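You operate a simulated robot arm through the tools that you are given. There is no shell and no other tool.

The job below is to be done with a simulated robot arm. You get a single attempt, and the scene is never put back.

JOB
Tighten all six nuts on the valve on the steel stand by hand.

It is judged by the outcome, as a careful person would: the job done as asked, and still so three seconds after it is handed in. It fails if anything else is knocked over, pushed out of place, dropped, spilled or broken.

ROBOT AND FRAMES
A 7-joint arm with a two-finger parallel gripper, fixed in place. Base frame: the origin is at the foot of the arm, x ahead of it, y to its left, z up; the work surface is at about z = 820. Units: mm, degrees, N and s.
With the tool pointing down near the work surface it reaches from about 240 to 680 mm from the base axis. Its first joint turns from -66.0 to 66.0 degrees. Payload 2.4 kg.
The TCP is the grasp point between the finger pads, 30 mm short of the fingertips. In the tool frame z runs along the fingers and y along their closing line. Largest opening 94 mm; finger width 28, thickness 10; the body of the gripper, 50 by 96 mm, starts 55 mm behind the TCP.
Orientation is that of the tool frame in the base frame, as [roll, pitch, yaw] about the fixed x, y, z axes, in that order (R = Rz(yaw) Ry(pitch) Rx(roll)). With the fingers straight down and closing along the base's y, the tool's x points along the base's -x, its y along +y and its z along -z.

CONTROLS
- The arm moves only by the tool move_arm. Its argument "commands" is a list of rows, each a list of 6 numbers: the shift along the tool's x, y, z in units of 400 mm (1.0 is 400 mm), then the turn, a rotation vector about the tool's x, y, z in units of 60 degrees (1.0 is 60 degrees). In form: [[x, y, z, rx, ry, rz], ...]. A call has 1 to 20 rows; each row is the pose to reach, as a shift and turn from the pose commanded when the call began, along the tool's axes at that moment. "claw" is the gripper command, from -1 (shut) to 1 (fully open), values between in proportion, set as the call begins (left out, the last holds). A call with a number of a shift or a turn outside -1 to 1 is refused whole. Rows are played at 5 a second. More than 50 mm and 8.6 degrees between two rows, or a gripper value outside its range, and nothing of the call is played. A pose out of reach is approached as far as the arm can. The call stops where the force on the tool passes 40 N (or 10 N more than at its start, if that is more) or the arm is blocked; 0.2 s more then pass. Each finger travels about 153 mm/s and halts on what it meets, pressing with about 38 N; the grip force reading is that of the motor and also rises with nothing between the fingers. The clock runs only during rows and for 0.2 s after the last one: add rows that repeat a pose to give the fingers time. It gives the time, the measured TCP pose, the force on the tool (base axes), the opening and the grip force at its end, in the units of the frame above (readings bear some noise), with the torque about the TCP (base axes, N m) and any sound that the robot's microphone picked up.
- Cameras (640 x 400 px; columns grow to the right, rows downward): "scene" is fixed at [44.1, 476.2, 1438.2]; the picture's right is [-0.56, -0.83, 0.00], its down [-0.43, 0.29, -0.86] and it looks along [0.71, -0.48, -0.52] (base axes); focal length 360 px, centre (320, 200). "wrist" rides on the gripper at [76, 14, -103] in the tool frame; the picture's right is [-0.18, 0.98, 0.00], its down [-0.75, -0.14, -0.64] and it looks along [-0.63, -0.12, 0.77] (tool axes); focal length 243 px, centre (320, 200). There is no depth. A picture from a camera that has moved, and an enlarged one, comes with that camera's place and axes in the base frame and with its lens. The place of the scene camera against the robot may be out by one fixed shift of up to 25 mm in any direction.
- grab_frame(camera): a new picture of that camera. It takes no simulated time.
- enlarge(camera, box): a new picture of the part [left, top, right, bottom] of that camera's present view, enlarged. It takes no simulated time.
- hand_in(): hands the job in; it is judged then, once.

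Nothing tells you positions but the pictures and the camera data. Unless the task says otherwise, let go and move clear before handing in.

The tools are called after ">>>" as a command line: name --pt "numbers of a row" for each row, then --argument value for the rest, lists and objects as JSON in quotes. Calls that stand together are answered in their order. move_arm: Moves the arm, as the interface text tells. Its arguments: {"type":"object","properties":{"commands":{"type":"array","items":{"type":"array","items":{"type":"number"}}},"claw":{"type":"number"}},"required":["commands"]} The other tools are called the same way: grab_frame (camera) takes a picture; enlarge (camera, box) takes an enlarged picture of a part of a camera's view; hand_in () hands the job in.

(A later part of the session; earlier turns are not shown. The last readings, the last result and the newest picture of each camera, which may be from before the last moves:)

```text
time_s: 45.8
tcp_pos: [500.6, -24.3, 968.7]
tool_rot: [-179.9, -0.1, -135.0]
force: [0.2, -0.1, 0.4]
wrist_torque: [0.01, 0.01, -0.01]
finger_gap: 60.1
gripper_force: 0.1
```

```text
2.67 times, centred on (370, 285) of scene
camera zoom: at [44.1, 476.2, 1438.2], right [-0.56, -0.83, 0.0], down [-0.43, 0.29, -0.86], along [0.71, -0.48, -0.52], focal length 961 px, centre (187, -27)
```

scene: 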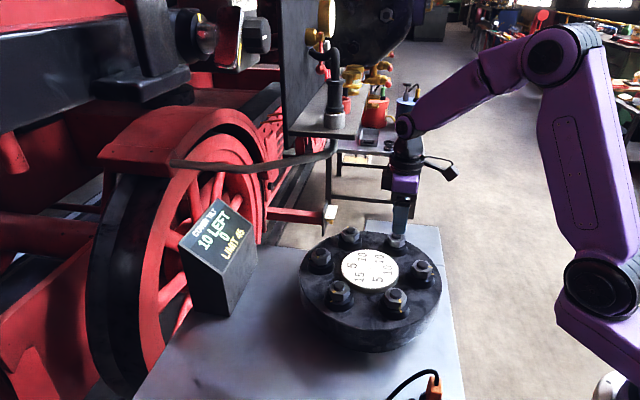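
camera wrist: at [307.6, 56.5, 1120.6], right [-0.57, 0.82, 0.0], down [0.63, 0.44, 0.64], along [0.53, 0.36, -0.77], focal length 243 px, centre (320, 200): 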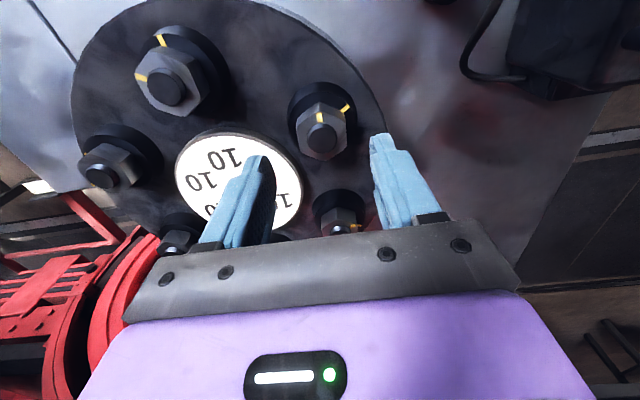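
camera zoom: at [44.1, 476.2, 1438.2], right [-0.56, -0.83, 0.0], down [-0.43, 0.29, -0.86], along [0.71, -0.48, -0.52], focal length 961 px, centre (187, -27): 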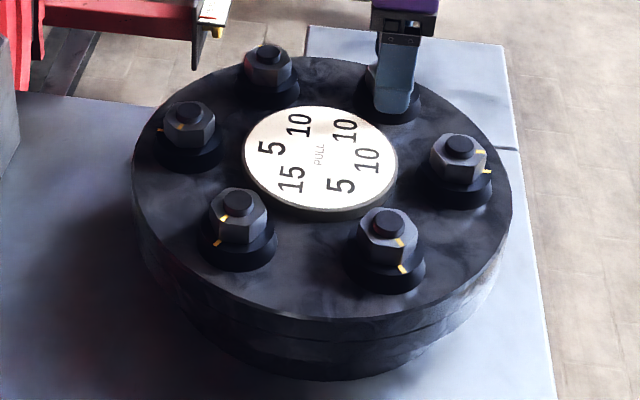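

E's hexagon is about 10° further clockwise than the others, so it needs about 50°. I'll pre-rotate the open gripper +10° to match its flats, re-centre slightly, then close.

>>> move_arm --pt "-0.001 -0.0008 0 0 0 0.083" --pt "-0.002 -0.0015 0 0 0 0.167" --pt "-0.002 -0.0015 0 0 0 0.167"

>>> enlarge --camera "wrist" --box '[280, 115, 365, 205]'

>>> enlarge --camera "wrist" --box '[230, 90, 410, 250]'

```text
time_s: 46.6
tcp_pos: [500.9, -23.1, 971.5]
tool_rot: [180.0, 0.0, -145.0]
force: [-0.4, 0.6, -0.1]
wrist_torque: [0.0, 0.02, 0.0]
finger_gap: 60.2
gripper_force: 0.0
```

```text
4.44 times, centred on (322, 160) of wrist
camera zoom: at [430.2, -57.8, 1072.3], right [-0.41, 0.91, 0.0], down [0.7, 0.32, 0.64], along [0.58, 0.26, -0.77], focal length 1078 px, centre (309, 378)
```

zoom: 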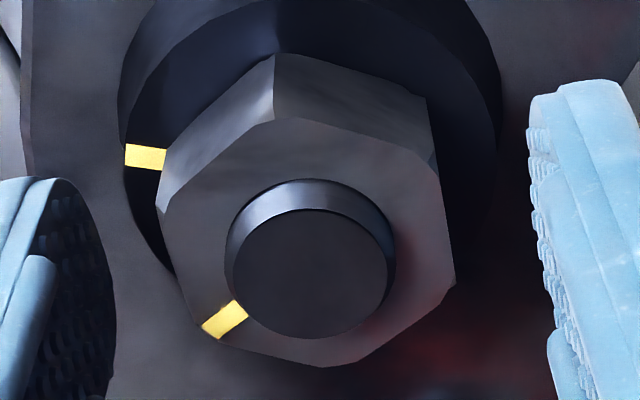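

```text
2.50 times, centred on (320, 170) of wrist
camera zoom: at [430.2, -57.8, 1072.3], right [-0.41, 0.91, 0.0], down [0.7, 0.32, 0.64], along [0.58, 0.26, -0.77], focal length 606 px, centre (320, 275)
```

zoom: 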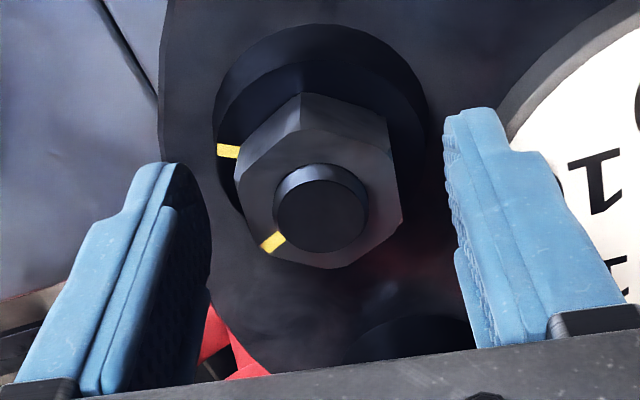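

Flats now line up with the pads. Closing with a slight re-centre.

>>> move_arm --pt "-0.002 -0.0008 0 0 0 0" --pt "-0.002 -0.0008 0 0 0 0"

>>> move_arm --pt "0 0 0 0 0 0" --pt "0 0 0 0 0 0" --pt "0 0 0 0 0 0" --claw -1

>>> enlarge --camera "wrist" --box '[230, 90, 410, 250]'

>>> enlarge --camera "scene" --box '[190, 190, 270, 270]'

```text
time_s: 47.2
tcp_pos: [501.4, -22.8, 969.7]
tool_rot: [179.9, 0.0, -145.0]
force: [0.4, -0.5, -0.6]
wrist_torque: [0.03, 0.02, -0.04]
finger_gap: 60.1
gripper_force: 0.1
```

```text
time_s: 48.0
tcp_pos: [502.2, -22.8, 970.7]
tool_rot: [180.0, 0.0, -144.8]
force: [0.1, 0.9, -0.5]
wrist_torque: [0.01, 0.02, -0.02]
finger_gap: 35.4
gripper_force: 45.0
```

```text
2.50 times, centred on (320, 170) of wrist
camera zoom: at [431.0, -57.2, 1072.1], right [-0.41, 0.91, 0.0], down [0.7, 0.32, 0.64], along [0.58, 0.27, -0.77], focal length 606 px, centre (320, 275)
```

zoom: 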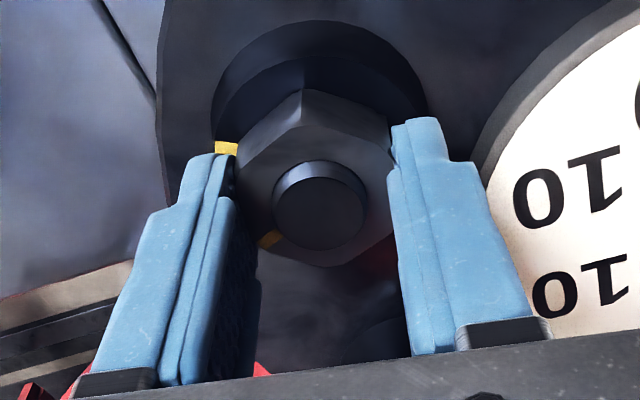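

```text
5.00 times, centred on (230, 230) of scene
camera zoom: at [44.1, 476.3, 1438.2], right [-0.56, -0.83, 0.0], down [-0.43, 0.29, -0.86], along [0.71, -0.48, -0.52], focal length 1802 px, centre (770, 50)
```

zoom: 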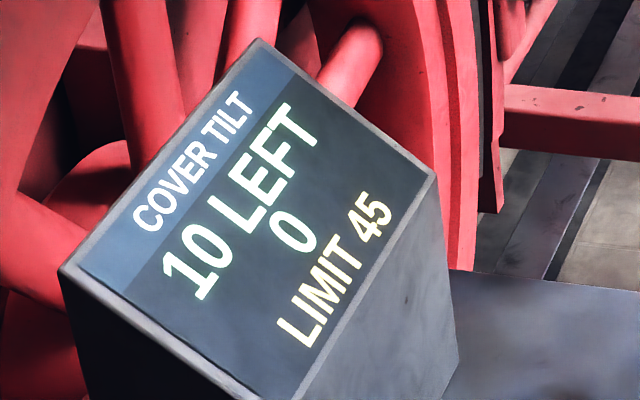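

Clean grip on E, essentially zero side force. It needs 50°; turning 25° first.

>>> move_arm --pt "0 0 0 0 0 0.1" --pt "0 0 0 0 0 0.2" --pt "0 0 0 0 0 0.3" --pt "0 0 0 0 0 0.4167" --pt "0 0 0 0 0 0.4167"

>>> enlarge --camera "scene" --box '[190, 190, 270, 270]'

>>> enlarge --camera "wrist" --box '[230, 90, 410, 250]'

```text
time_s: 49.2
tcp_pos: [502.3, -23.8, 969.4]
tool_rot: [179.9, 0.0, -170.1]
force: [2.0, 3.1, -6.5]
wrist_torque: [0.02, -0.04, -0.02]
finger_gap: 35.7
gripper_force: 45.0
```

```text
5.00 times, centred on (230, 230) of scene
camera zoom: at [44.3, 476.3, 1438.2], right [-0.56, -0.83, 0.0], down [-0.43, 0.29, -0.86], along [0.71, -0.48, -0.52], focal length 1802 px, centre (770, 50)
```

zoom: 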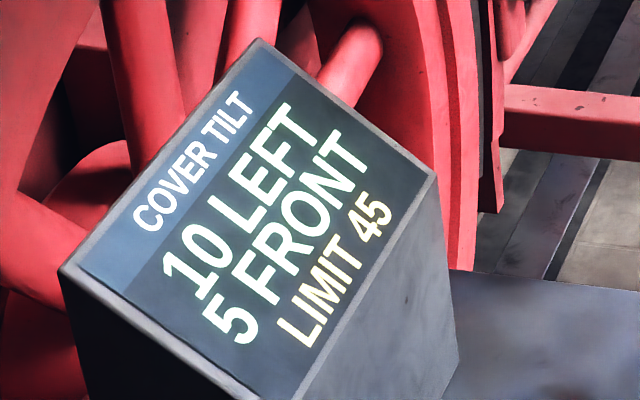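

```text
2.50 times, centred on (320, 170) of wrist
camera zoom: at [424.2, -24.6, 1072.0], right [0.01, 1.0, 0.0], down [0.77, -0.01, 0.64], along [0.64, -0.01, -0.77], focal length 606 px, centre (320, 275)
```

zoom: 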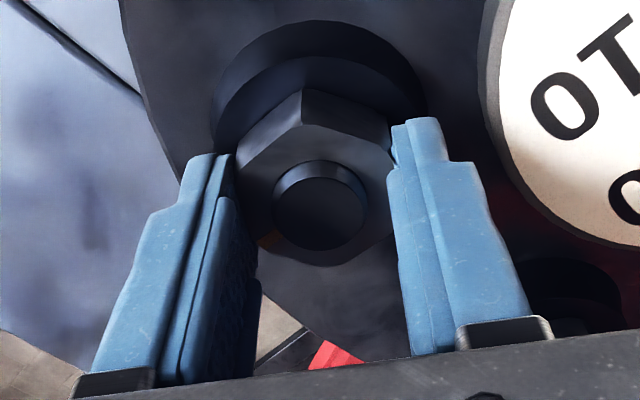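

E is registering (10 LEFT / 5 FRONT on the way). Continuing 12.5°.

>>> move_arm --pt "0 0 0 0 0 0.1" --pt "0 0 0 0 0 0.2" --pt "0 0 0 0 0 0.2083" --pt "0 0 0 0 0 0.2083"

>>> enlarge --camera "scene" --box '[190, 190, 270, 270]'

```text
time_s: 50.2
tcp_pos: [501.2, -22.0, 969.2]
tool_rot: [180.0, -0.1, 177.5]
force: [5.3, 3.2, -8.7]
wrist_torque: [0.02, 0.42, -0.02]
finger_gap: 35.6
gripper_force: 45.0
```

```text
5.00 times, centred on (230, 230) of scene
camera zoom: at [44.5, 476.3, 1438.2], right [-0.56, -0.83, 0.0], down [-0.43, 0.29, -0.86], along [0.71, -0.48, -0.52], focal length 1802 px, centre (770, 50)
```

zoom: 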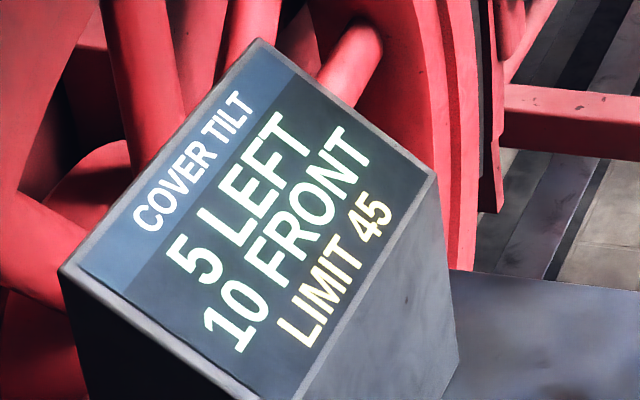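

Tracking to the prediction. Finishing E's last 12.5°.

>>> move_arm --pt "0 0 0 0 0 0.1" --pt "0 0 0 0 0 0.2" --pt "0 0 0 0 0 0.2083" --pt "0 0 0 0 0 0.2083"

>>> enlarge --camera "scene" --box '[190, 190, 270, 270]'

>>> enlarge --camera "wrist" --box '[230, 90, 410, 250]'

```text
time_s: 51.2
tcp_pos: [501.7, -24.3, 970.5]
tool_rot: [-179.9, 0.0, 164.9]
force: [-0.6, -0.8, -10.1]
wrist_torque: [-0.22, -0.97, 0.01]
finger_gap: 35.6
gripper_force: 44.8
```

```text
5.00 times, centred on (230, 230) of scene
camera zoom: at [44.3, 476.2, 1438.2], right [-0.56, -0.83, 0.0], down [-0.43, 0.29, -0.86], along [0.71, -0.48, -0.52], focal length 1802 px, centre (770, 50)
```

zoom: 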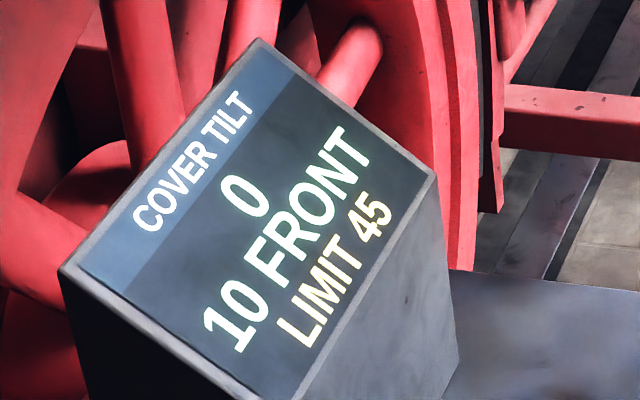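

```text
2.50 times, centred on (320, 170) of wrist
camera zoom: at [431.9, 7.8, 1072.0], right [0.43, 0.9, 0.0], down [0.69, -0.33, 0.64], along [0.58, -0.28, -0.77], focal length 606 px, centre (320, 275)
```

zoom: 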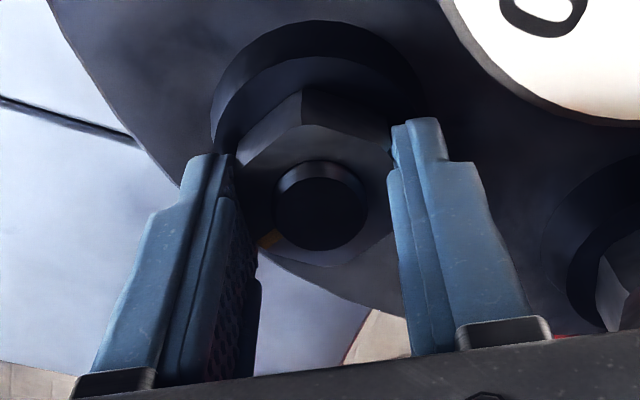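

E complete: 0 / 10 FRONT as predicted. Releasing, rising, then on to C, the last one.

>>> move_arm --pt "0 0 0 0 0 0" --pt "0 0 0 0 0 0" --pt "0 0 -0.04 0 0 0" --pt "0 0 -0.1 0 0 0" --pt "0 0 -0.175 0 0 0" --pt "0 0 -0.175 0 0 0" --claw 0.28

>>> enlarge --camera "wrist" --box '[220, 50, 420, 210]'

>>> enlarge --camera "scene" --box '[190, 190, 270, 270]'

```text
time_s: 52.6
tcp_pos: [502.1, -22.4, 1041.7]
tool_rot: [-179.9, 0.0, 165.0]
force: [-0.4, -0.4, -0.1]
wrist_torque: [0.02, 0.03, 0.02]
finger_gap: 60.3
gripper_force: 0.0
```

```text
2.50 times, centred on (320, 130) of wrist
camera zoom: at [431.7, 8.6, 1143.0], right [0.43, 0.9, 0.0], down [0.69, -0.33, 0.64], along [0.58, -0.28, -0.77], focal length 606 px, centre (320, 375)
```

zoom: 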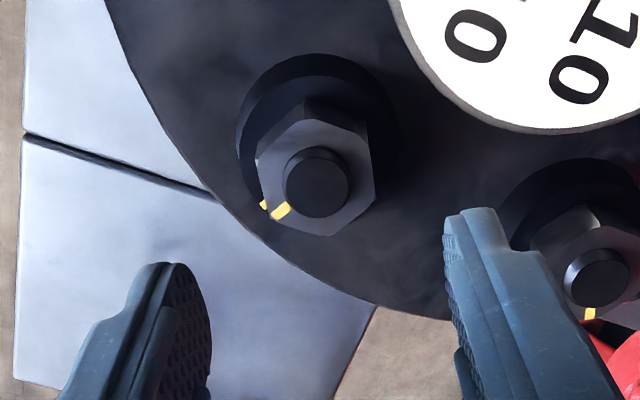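

```text
5.00 times, centred on (230, 230) of scene
camera zoom: at [44.1, 476.2, 1438.2], right [-0.56, -0.83, 0.0], down [-0.43, 0.29, -0.86], along [0.71, -0.48, -0.52], focal length 1802 px, centre (770, 50)
```

zoom: 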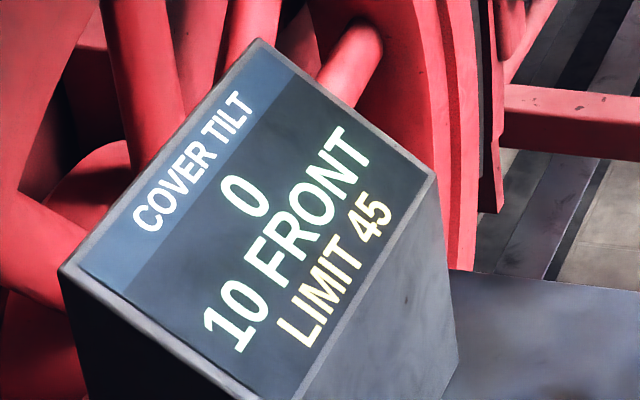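

E's nut mark sits right in line with its collar mark. Moving above C.

>>> move_arm --pt "0.0002 0.0566 0.0065 0 0 -0.125" --pt "0.0004 0.1131 0.013 0 0 -0.25" --pt "0.0006 0.1697 0.0195 0 0 -0.375" --pt "0.0009 0.2263 0.026 0 0 -0.5" --pt "0.0011 0.2828 0.0325 0 0 -0.625" --pt "0.0013 0.3394 0.039 0 0 -0.75" --pt "0.0015 0.3959 0.0455 0 0 -0.875" --pt "0.0017 0.4525 0.052 0 0 -1.0" --pt "0.0017 0.4525 0.052 0 0 -1.0"

>>> enlarge --camera "wrist" --box '[230, 80, 410, 240]'

>>> grab_frame --camera "wrist"

>>> grab_frame --camera "scene"

```text
time_s: 54.6
tcp_pos: [547.1, 152.0, 1018.3]
tool_rot: [-180.0, 0.0, -134.9]
force: [0.2, -0.4, 0.1]
wrist_torque: [0.05, 0.04, -0.01]
finger_gap: 60.4
gripper_force: 0.0
```

```text
2.50 times, centred on (320, 160) of wrist
camera zoom: at [483.4, 106.6, 1121.3], right [-0.57, 0.82, 0.0], down [0.63, 0.43, 0.64], along [0.53, 0.36, -0.77], focal length 606 px, centre (320, 300)
```

zoom: 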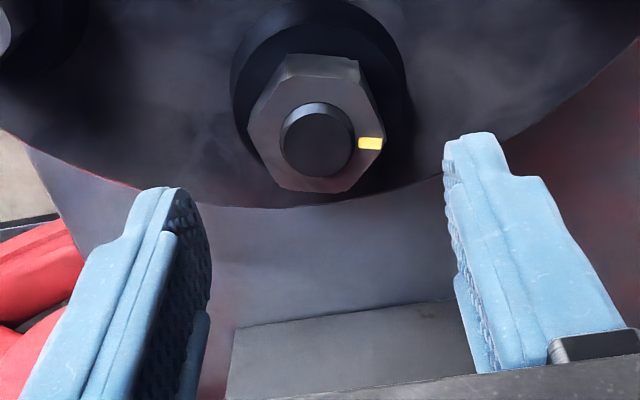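

```text
taken
camera wrist: at [483.4, 106.6, 1121.3], right [-0.57, 0.82, 0.0], down [0.63, 0.43, 0.64], along [0.53, 0.36, -0.77], focal length 243 px, centre (320, 200)
```

wrist: 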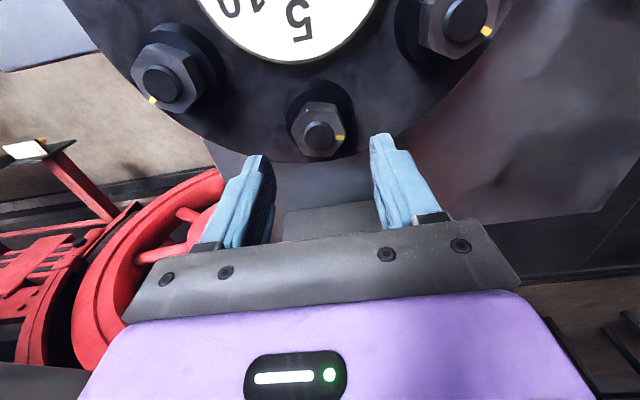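

```text
taken
```

scene: 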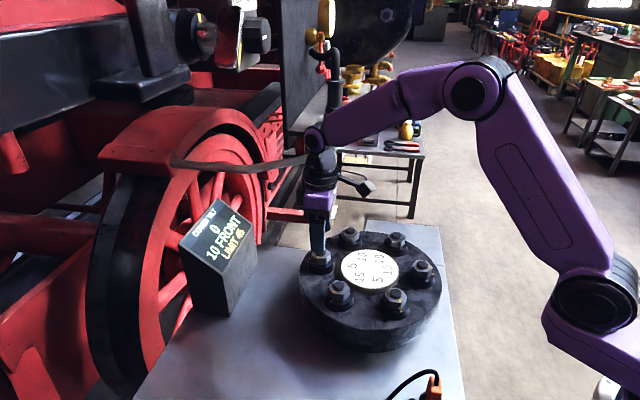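

C's nut is at a different starting angle (looks like more than 60° to go). I'll zoom in to measure it.

>>> enlarge --camera "wrist" --box '[285, 85, 355, 165]'

>>> enlarge --camera "scene" --box '[290, 225, 350, 285]'

```text
5.00 times, centred on (320, 125) of wrist
camera zoom: at [483.4, 106.6, 1121.3], right [-0.57, 0.82, 0.0], down [0.63, 0.43, 0.64], along [0.53, 0.36, -0.77], focal length 1213 px, centre (320, 575)
```

zoom: 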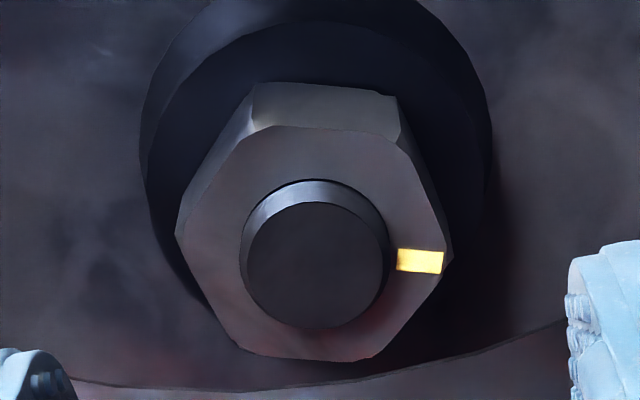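

```text
6.67 times, centred on (320, 255) of scene
camera zoom: at [44.1, 476.2, 1438.2], right [-0.56, -0.83, 0.0], down [-0.43, 0.29, -0.86], along [0.71, -0.48, -0.52], focal length 2402 px, centre (320, -167)
```

zoom: 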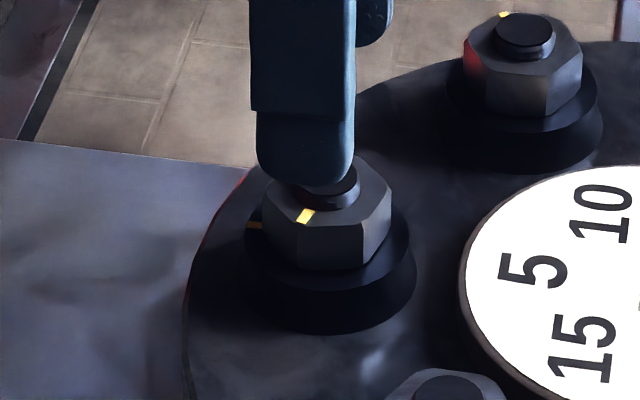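

C's nut mark is about 74° short of its collar mark. I'll pre-rotate the gripper to match its flats (−59° overall) while still hovering, and re-centre.

>>> move_arm --pt "-0.0008 -0.0012 0 0 0 -0.1167" --pt "-0.0015 -0.0025 0 0 0 -0.2333" --pt "-0.0015 -0.0025 0 0 0 -0.2333"

>>> enlarge --camera "wrist" --box '[285, 85, 355, 165]'

>>> enlarge --camera "wrist" --box '[230, 80, 410, 240]'

```text
time_s: 55.4
tcp_pos: [549.1, 151.8, 1018.3]
tool_rot: [-180.0, 0.0, -121.0]
force: [0.2, 0.6, -0.5]
wrist_torque: [0.0, -0.03, -0.01]
finger_gap: 60.2
gripper_force: 0.0
```

```text
5.00 times, centred on (320, 125) of wrist
camera zoom: at [497.2, 91.5, 1121.2], right [-0.75, 0.66, 0.0], down [0.51, 0.57, 0.64], along [0.43, 0.48, -0.77], focal length 1213 px, centre (320, 575)
```

zoom: 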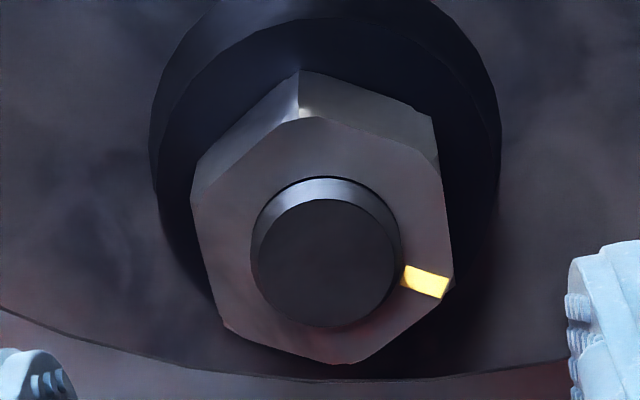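

```text
2.50 times, centred on (320, 160) of wrist
camera zoom: at [497.2, 91.5, 1121.2], right [-0.75, 0.66, 0.0], down [0.51, 0.57, 0.64], along [0.43, 0.48, -0.77], focal length 606 px, centre (320, 300)
```

zoom: 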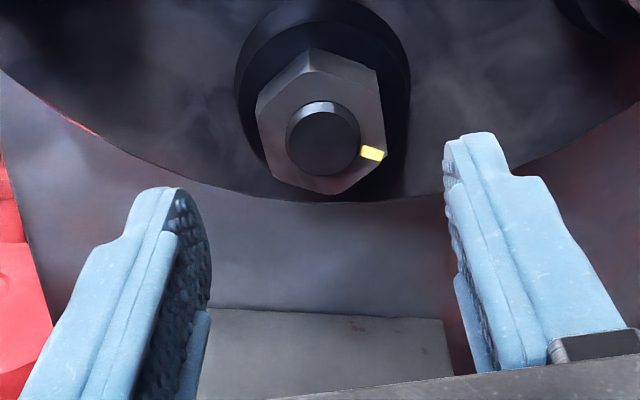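

Flats now match the pads. Descending on C with a fine correction.

>>> move_arm --pt "-0.0015 0.001 0.04 0 0 0" --pt "-0.0015 0.001 0.08 0 0 0" --pt "-0.0015 0.001 0.11 0 0 0" --pt "-0.0015 0.001 0.123 0 0 0" --pt "-0.0015 0.001 0.123 0 0 0"

>>> enlarge --camera "wrist" --box '[230, 90, 410, 250]'

```text
time_s: 56.6
tcp_pos: [548.1, 152.4, 969.0]
tool_rot: [180.0, 0.0, -121.0]
force: [0.2, 0.0, -0.6]
wrist_torque: [0.01, 0.02, 0.01]
finger_gap: 60.2
gripper_force: 0.0
```

```text
2.50 times, centred on (320, 170) of wrist
camera zoom: at [497.4, 92.5, 1071.9], right [-0.75, 0.66, 0.0], down [0.51, 0.57, 0.64], along [0.43, 0.48, -0.77], focal length 606 px, centre (320, 275)
```

zoom: 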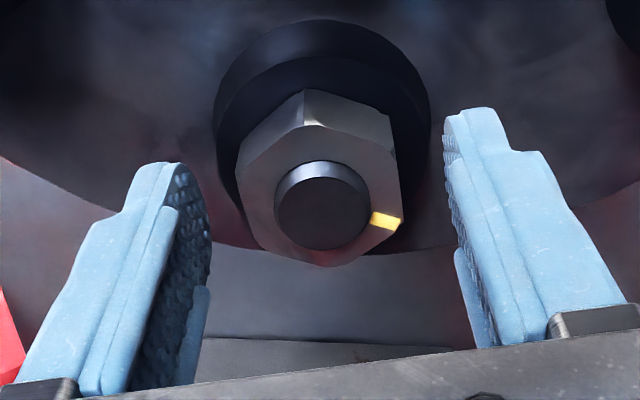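

Nut C is centred and aligned between the pads. Closing.

>>> move_arm --pt "0 0 0 0 0 0" --pt "0 0 0 0 0 0" --pt "0 0 0 0 0 0" --claw -1

>>> enlarge --camera "wrist" --box '[230, 90, 410, 250]'

>>> enlarge --camera "scene" --box '[190, 190, 270, 270]'

```text
time_s: 57.4
tcp_pos: [548.5, 152.9, 968.3]
tool_rot: [179.9, 0.0, -121.0]
force: [-5.1, 1.1, 0.1]
wrist_torque: [0.13, 0.1, 0.01]
finger_gap: 35.3
gripper_force: 44.9
```

```text
2.50 times, centred on (320, 170) of wrist
camera zoom: at [497.1, 92.8, 1072.0], right [-0.75, 0.66, 0.0], down [0.51, 0.57, 0.64], along [0.42, 0.48, -0.77], focal length 606 px, centre (320, 275)
```

zoom: 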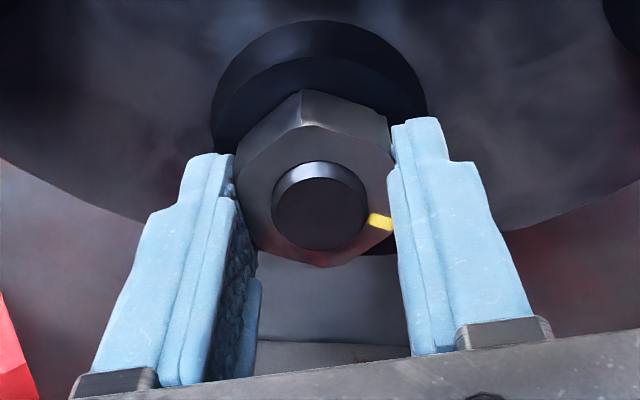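

```text
5.00 times, centred on (230, 230) of scene
camera zoom: at [44.0, 476.3, 1438.2], right [-0.56, -0.83, 0.0], down [-0.43, 0.29, -0.86], along [0.71, -0.48, -0.52], focal length 1802 px, centre (770, 50)
```

zoom: 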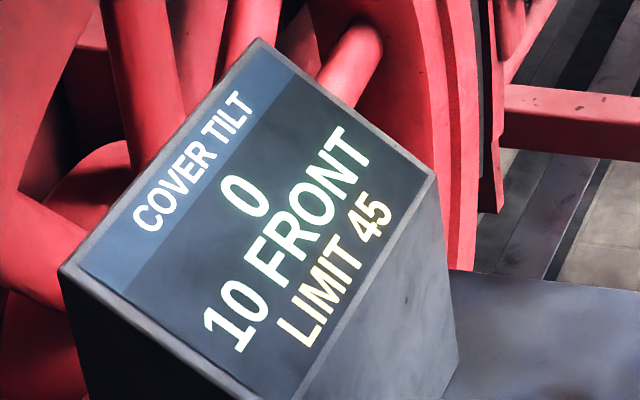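

Good grip on C. It needs ~74°; turning 40° first.

>>> move_arm --pt "0 0.001 0 0 0 0.1" --pt "0 0.001 0 0 0 0.2" --pt "0 0.001 0 0 0 0.3" --pt "0 0.001 0 0 0 0.4" --pt "0 0.001 0 0 0 0.5" --pt "0 0.001 0 0 0 0.6" --pt "0 0.001 0 0 0 0.6667" --pt "0 0.001 0 0 0 0.6667"

>>> enlarge --camera "scene" --box '[190, 190, 270, 270]'

>>> enlarge --camera "wrist" --box '[230, 90, 410, 250]'

```text
time_s: 59.2
tcp_pos: [548.1, 152.6, 969.8]
tool_rot: [-180.0, -0.1, -161.1]
force: [3.8, 2.9, -4.9]
wrist_torque: [-0.26, 0.7, -0.03]
finger_gap: 35.4
gripper_force: 44.8
```

```text
5.00 times, centred on (230, 230) of scene
camera zoom: at [44.4, 476.3, 1438.1], right [-0.56, -0.83, 0.0], down [-0.43, 0.29, -0.86], along [0.71, -0.48, -0.52], focal length 1802 px, centre (770, 50)
```

zoom: 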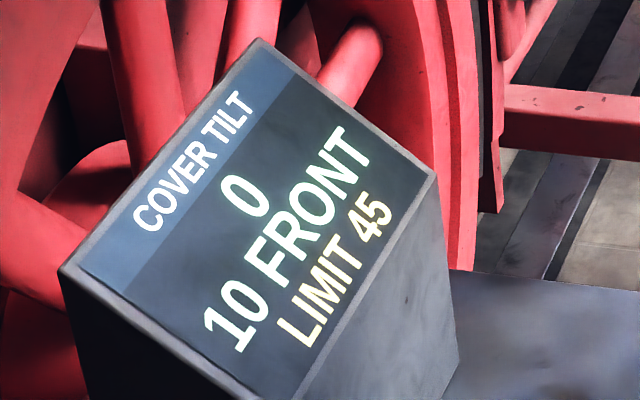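

```text
2.50 times, centred on (320, 170) of wrist
camera zoom: at [471.9, 139.1, 1071.6], right [-0.14, 0.99, 0.0], down [0.76, 0.11, 0.64], along [0.64, 0.09, -0.77], focal length 606 px, centre (320, 275)
```

zoom: 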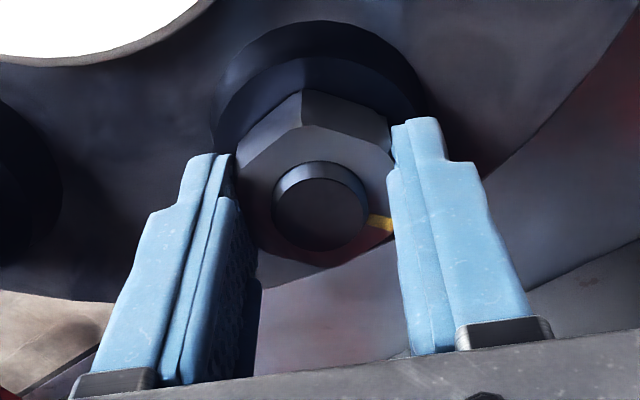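

Smooth so far, tilt unchanged with ~34° left. Another 20°.

>>> move_arm --pt "0 0 0 0 0 0.1" --pt "0 0 0 0 0 0.2" --pt "0 0 0 0 0 0.3333" --pt "0 0 0 0 0 0.3333"

>>> enlarge --camera "scene" --box '[190, 190, 270, 270]'

>>> enlarge --camera "wrist" --box '[230, 90, 410, 250]'

```text
time_s: 60.2
tcp_pos: [548.8, 152.4, 969.0]
tool_rot: [180.0, 0.0, 178.9]
force: [2.4, 1.9, -9.2]
wrist_torque: [-0.07, -0.78, 0.03]
finger_gap: 35.5
gripper_force: 45.2
```

```text
5.00 times, centred on (230, 230) of scene
camera zoom: at [44.4, 476.3, 1438.1], right [-0.56, -0.83, 0.0], down [-0.43, 0.29, -0.86], along [0.71, -0.48, -0.52], focal length 1802 px, centre (770, 50)
```

zoom: 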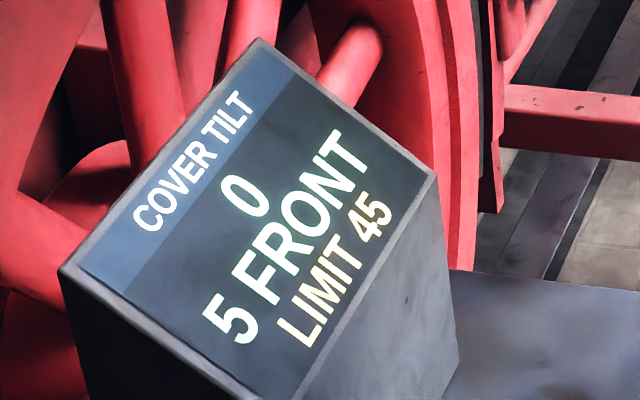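

```text
2.50 times, centred on (320, 170) of wrist
camera zoom: at [472.7, 165.7, 1071.6], right [0.2, 0.98, 0.0], down [0.75, -0.16, 0.64], along [0.63, -0.13, -0.77], focal length 606 px, centre (320, 275)
```

zoom: 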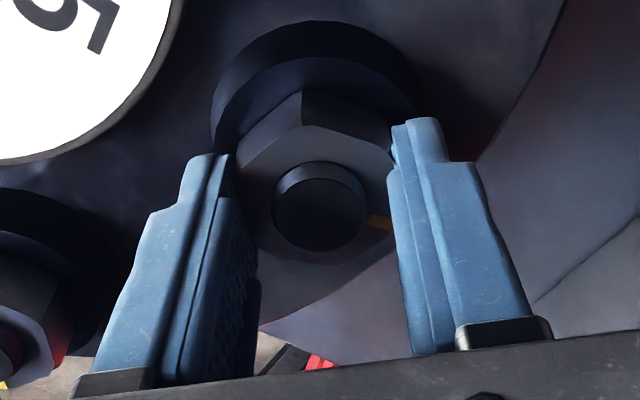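

5 FRONT, as expected partway. Final 14° on C.

>>> move_arm --pt "0 0 0 0 0 0.1" --pt "0 0 0 0 0 0.2" --pt "0 0 0 0 0 0.2333" --pt "0 0 0 0 0 0.2333"

>>> enlarge --camera "scene" --box '[190, 190, 270, 270]'

>>> enlarge --camera "wrist" --box '[230, 90, 410, 250]'

```text
time_s: 61.2
tcp_pos: [549.9, 153.4, 970.2]
tool_rot: [180.0, 0.0, 164.9]
force: [2.7, 0.3, -12.9]
wrist_torque: [-0.2, -0.77, 0.0]
finger_gap: 35.7
gripper_force: 45.0
```

```text
5.00 times, centred on (230, 230) of scene
camera zoom: at [44.4, 476.3, 1438.2], right [-0.56, -0.83, 0.0], down [-0.43, 0.29, -0.86], along [0.71, -0.48, -0.52], focal length 1802 px, centre (770, 50)
```

zoom: 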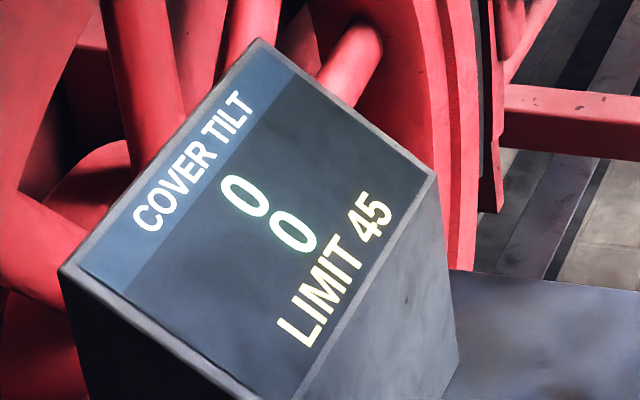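

```text
2.50 times, centred on (320, 170) of wrist
camera zoom: at [479.0, 183.5, 1071.7], right [0.43, 0.9, 0.0], down [0.69, -0.33, 0.64], along [0.58, -0.28, -0.77], focal length 606 px, centre (320, 275)
```

zoom: 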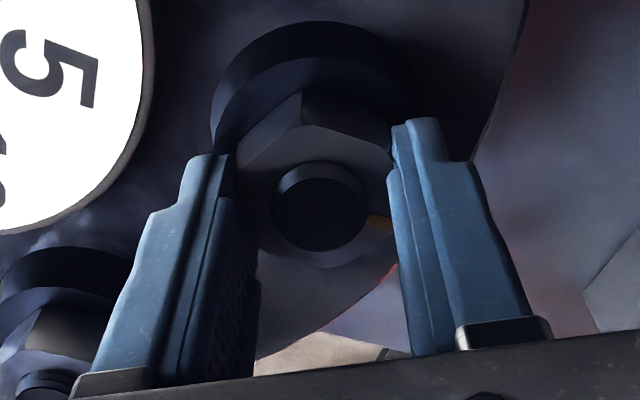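

The tilt display reads 0 / 0 with all six turned. Releasing C and rising, then I'll inspect every nut's marks.

>>> move_arm --pt "0 0 0 0 0 0" --pt "0 0 0 0 0 0" --pt "0 0 -0.04 0 0 0" --pt "0 0 -0.1 0 0 0" --pt "0 0 -0.175 0 0 0" --pt "0 0 -0.175 0 0 0" --claw 0.28

>>> enlarge --camera "wrist" --box '[220, 50, 420, 210]'

>>> enlarge --camera "scene" --box '[190, 190, 270, 270]'

```text
time_s: 62.6
tcp_pos: [549.2, 151.8, 1040.6]
tool_rot: [-180.0, 0.0, 165.0]
force: [0.9, -0.6, -0.1]
wrist_torque: [0.0, 0.0, 0.0]
finger_gap: 60.1
gripper_force: 0.1
```

```text
2.50 times, centred on (320, 130) of wrist
camera zoom: at [479.0, 183.1, 1142.6], right [0.43, 0.9, 0.0], down [0.69, -0.33, 0.64], along [0.58, -0.28, -0.77], focal length 606 px, centre (320, 375)
```

zoom: 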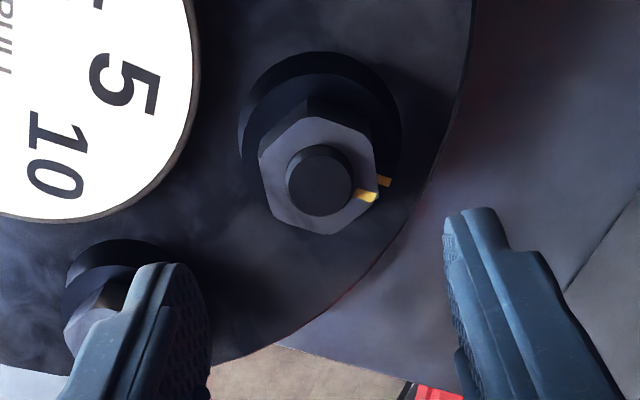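

```text
5.00 times, centred on (230, 230) of scene
camera zoom: at [44.1, 476.2, 1438.2], right [-0.56, -0.83, 0.0], down [-0.43, 0.29, -0.86], along [0.71, -0.48, -0.52], focal length 1802 px, centre (770, 50)
```

zoom: 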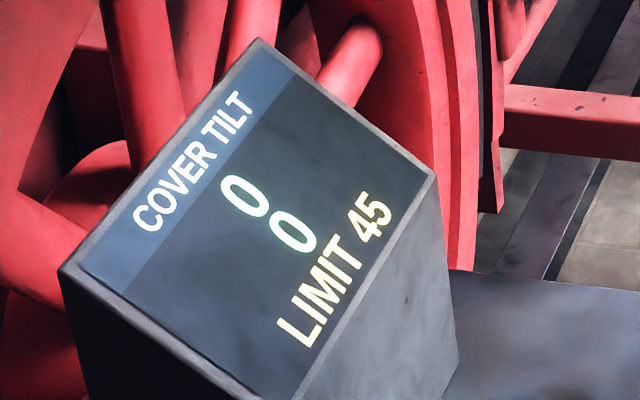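

C's nut mark lines up with its collar mark. Rising well clear to look at all six from above.

>>> move_arm --pt "0 0 -0.1 0 0 0" --pt "0 0 -0.2 0 0 0" --pt "0.05 -0.054 -0.26 0 0 -0.05" --pt "0.1 -0.108 -0.31 0 0 -0.1" --pt "0.15 -0.162 -0.36 0 0 -0.15" --pt "0.2 -0.216 -0.41 0 0 -0.2" --pt "0.246 -0.27 -0.4475 0 0 -0.25" --pt "0.246 -0.27 -0.4475 0 0 -0.25"

>>> enlarge --camera "wrist" --box '[170, 0, 470, 190]'

>>> enlarge --camera "scene" --box '[280, 210, 460, 360]'

>>> grab_frame --camera "scene"

```text
time_s: 64.4
tcp_pos: [424.8, 71.7, 1219.6]
tool_rot: [180.0, 0.0, -180.0]
force: [0.3, 0.3, 0.8]
wrist_torque: [0.02, 0.0, 0.01]
finger_gap: 60.2
gripper_force: 0.2
```

```text
2.11 times, centred on (320, 95) of wrist
camera zoom: at [349.2, 84.6, 1321.7], right [0.18, 0.98, 0.0], down [0.75, -0.14, 0.64], along [0.63, -0.12, -0.77], focal length 511 px, centre (320, 421)
```

zoom: 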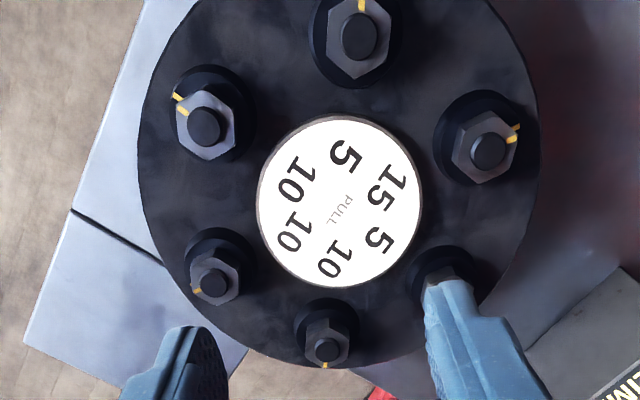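

```text
2.67 times, centred on (370, 285) of scene
camera zoom: at [44.1, 476.2, 1438.2], right [-0.56, -0.83, 0.0], down [-0.43, 0.29, -0.86], along [0.71, -0.48, -0.52], focal length 961 px, centre (187, -27)
```

zoom: 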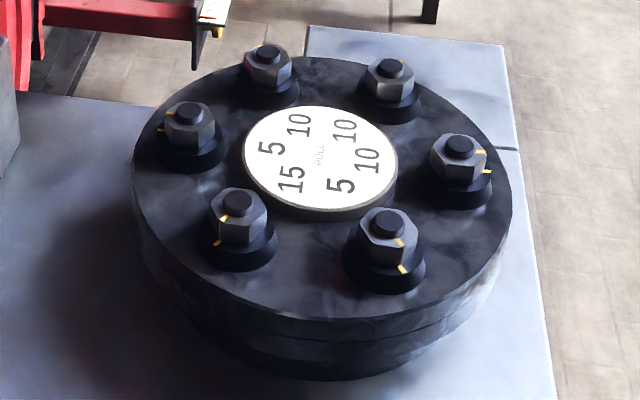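

```text
taken
```

scene: 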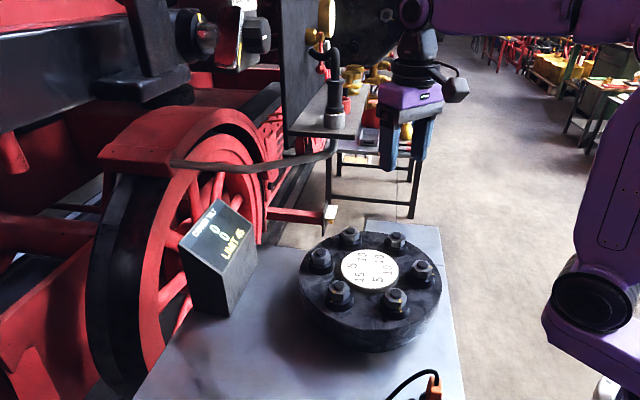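

All six look aligned and the display is 0/0. I'll zoom in on each one to confirm the marks meet.

>>> enlarge --camera "wrist" --box '[310, 0, 370, 45]'

>>> enlarge --camera "wrist" --box '[240, 25, 300, 85]'

>>> enlarge --camera "wrist" --box '[370, 35, 430, 95]'

>>> enlarge --camera "wrist" --box '[240, 100, 300, 160]'

>>> enlarge --camera "wrist" --box '[295, 130, 355, 190]'

>>> enlarge --camera "scene" --box '[300, 235, 350, 280]'

>>> enlarge --camera "scene" --box '[328, 215, 378, 260]'

```text
8.89 times, centred on (340, 22) of wrist
camera zoom: at [349.2, 84.6, 1321.7], right [0.18, 0.98, 0.0], down [0.75, -0.14, 0.64], along [0.63, -0.12, -0.77], focal length 2157 px, centre (142, 1778)
```

zoom: 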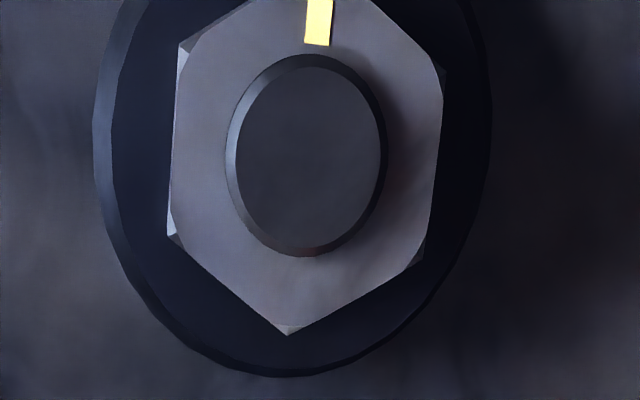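

```text
6.67 times, centred on (270, 55) of wrist
camera zoom: at [349.2, 84.6, 1321.7], right [0.18, 0.98, 0.0], down [0.75, -0.14, 0.64], along [0.63, -0.12, -0.77], focal length 1618 px, centre (653, 1167)
```

zoom: 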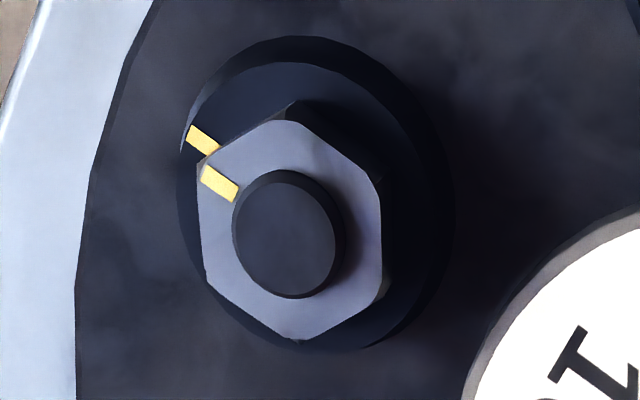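

```text
6.67 times, centred on (400, 65) of wrist
camera zoom: at [349.2, 84.6, 1321.7], right [0.18, 0.98, 0.0], down [0.75, -0.14, 0.64], along [0.63, -0.12, -0.77], focal length 1618 px, centre (-213, 1100)
```

zoom: 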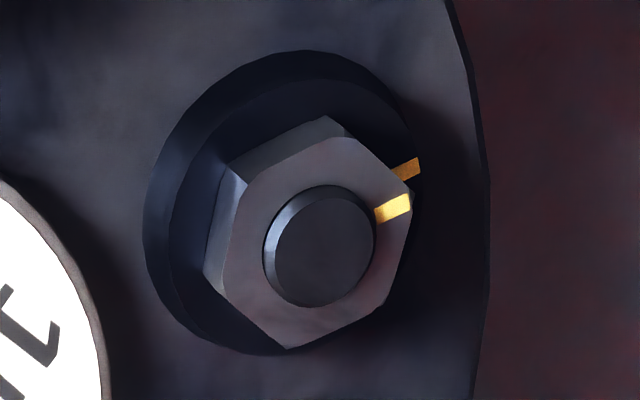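

```text
6.67 times, centred on (270, 130) of wrist
camera zoom: at [349.2, 84.6, 1321.7], right [0.18, 0.98, 0.0], down [0.75, -0.14, 0.64], along [0.63, -0.12, -0.77], focal length 1618 px, centre (653, 667)
```

zoom: 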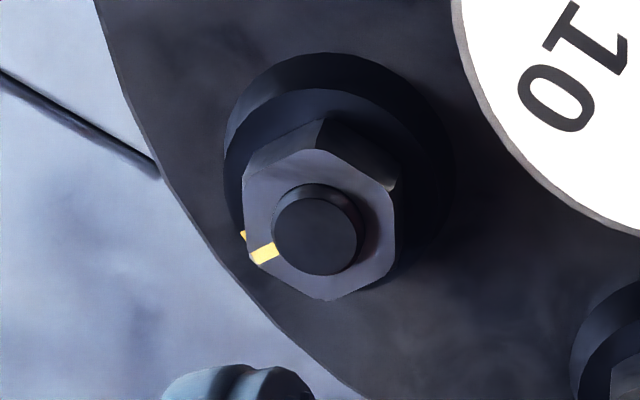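

```text
6.67 times, centred on (325, 160) of wrist
camera zoom: at [349.2, 84.6, 1321.7], right [0.18, 0.98, 0.0], down [0.75, -0.14, 0.64], along [0.63, -0.12, -0.77], focal length 1618 px, centre (287, 467)
```

zoom: 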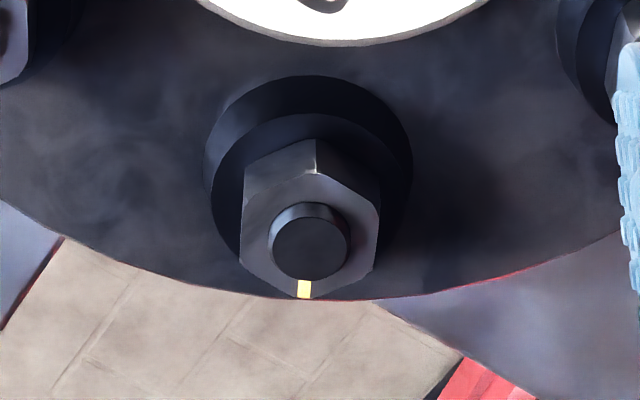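

```text
8.89 times, centred on (325, 258) of scene
camera zoom: at [44.1, 476.2, 1438.2], right [-0.56, -0.83, 0.0], down [-0.43, 0.29, -0.86], along [0.71, -0.48, -0.52], focal length 3203 px, centre (276, -311)
```

zoom: 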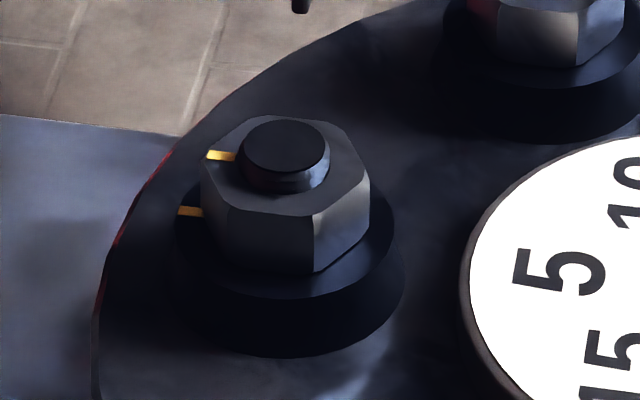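

```text
8.89 times, centred on (353, 238) of scene
camera zoom: at [44.1, 476.2, 1438.2], right [-0.56, -0.83, 0.0], down [-0.43, 0.29, -0.86], along [0.71, -0.48, -0.52], focal length 3203 px, centre (27, -133)
```

zoom: 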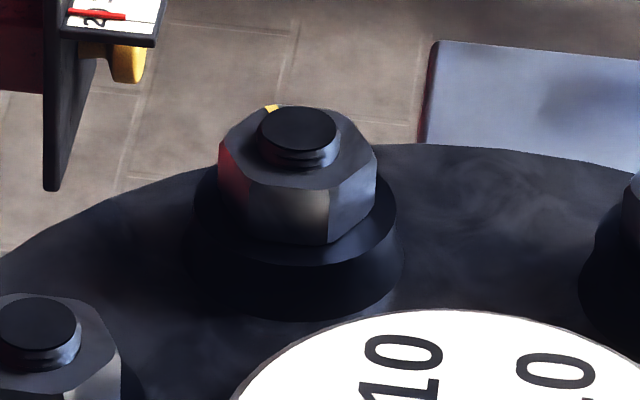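

A, B, C, E and F show nut and collar marks in line. D's collar mark is hidden from here, so I'll hover near D at −45° yaw, where I could see both before.

>>> move_arm --pt "-0.0621 -0.0096 0.0667 0 0 -0.125" --pt "-0.1242 -0.0192 0.1333 0 0 -0.25" --pt "-0.1863 -0.0288 0.2 0 0 -0.375" --pt "-0.2483 -0.0383 0.2667 0 0 -0.5" --pt "-0.3104 -0.0479 0.3333 0 0 -0.625" --pt "-0.3725 -0.0575 0.4 0 0 -0.75" --pt "-0.3725 -0.0575 0.4 0 0 -0.75"

>>> enlarge --camera "wrist" --box '[280, 70, 360, 150]'

>>> grab_frame --camera "wrist"

```text
time_s: 66.0
tcp_pos: [575.8, 49.1, 1060.1]
tool_rot: [-180.0, 0.0, -134.8]
force: [-0.1, -0.2, -0.4]
wrist_torque: [-0.05, 0.03, 0.0]
finger_gap: 60.5
gripper_force: 0.0
```

```text
5.00 times, centred on (320, 110) of wrist
camera zoom: at [511.0, 4.1, 1161.5], right [-0.57, 0.82, 0.0], down [0.63, 0.43, 0.64], along [0.53, 0.36, -0.77], focal length 1213 px, centre (320, 650)
```

zoom: 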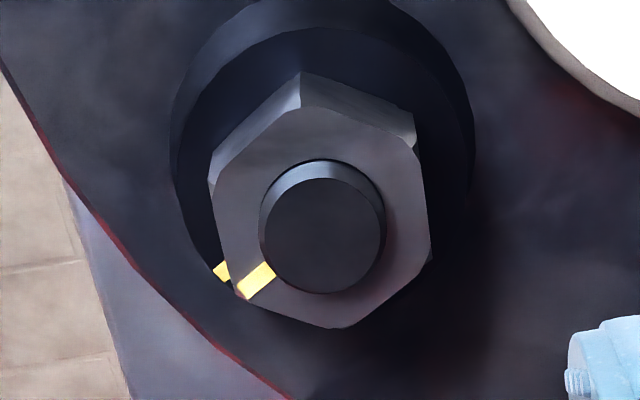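

```text
taken
camera wrist: at [511.0, 4.1, 1161.5], right [-0.57, 0.82, 0.0], down [0.63, 0.43, 0.64], along [0.53, 0.36, -0.77], focal length 243 px, centre (320, 200)
```

wrist: 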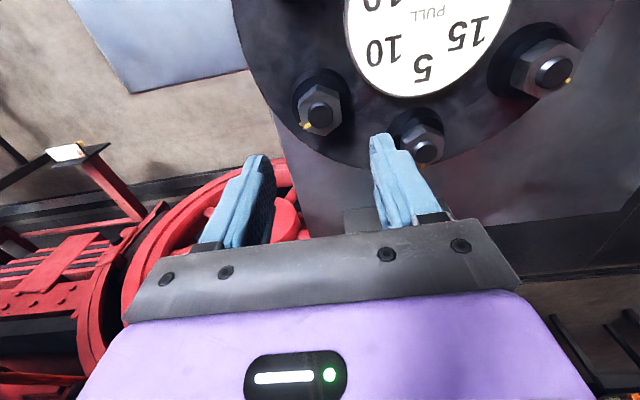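

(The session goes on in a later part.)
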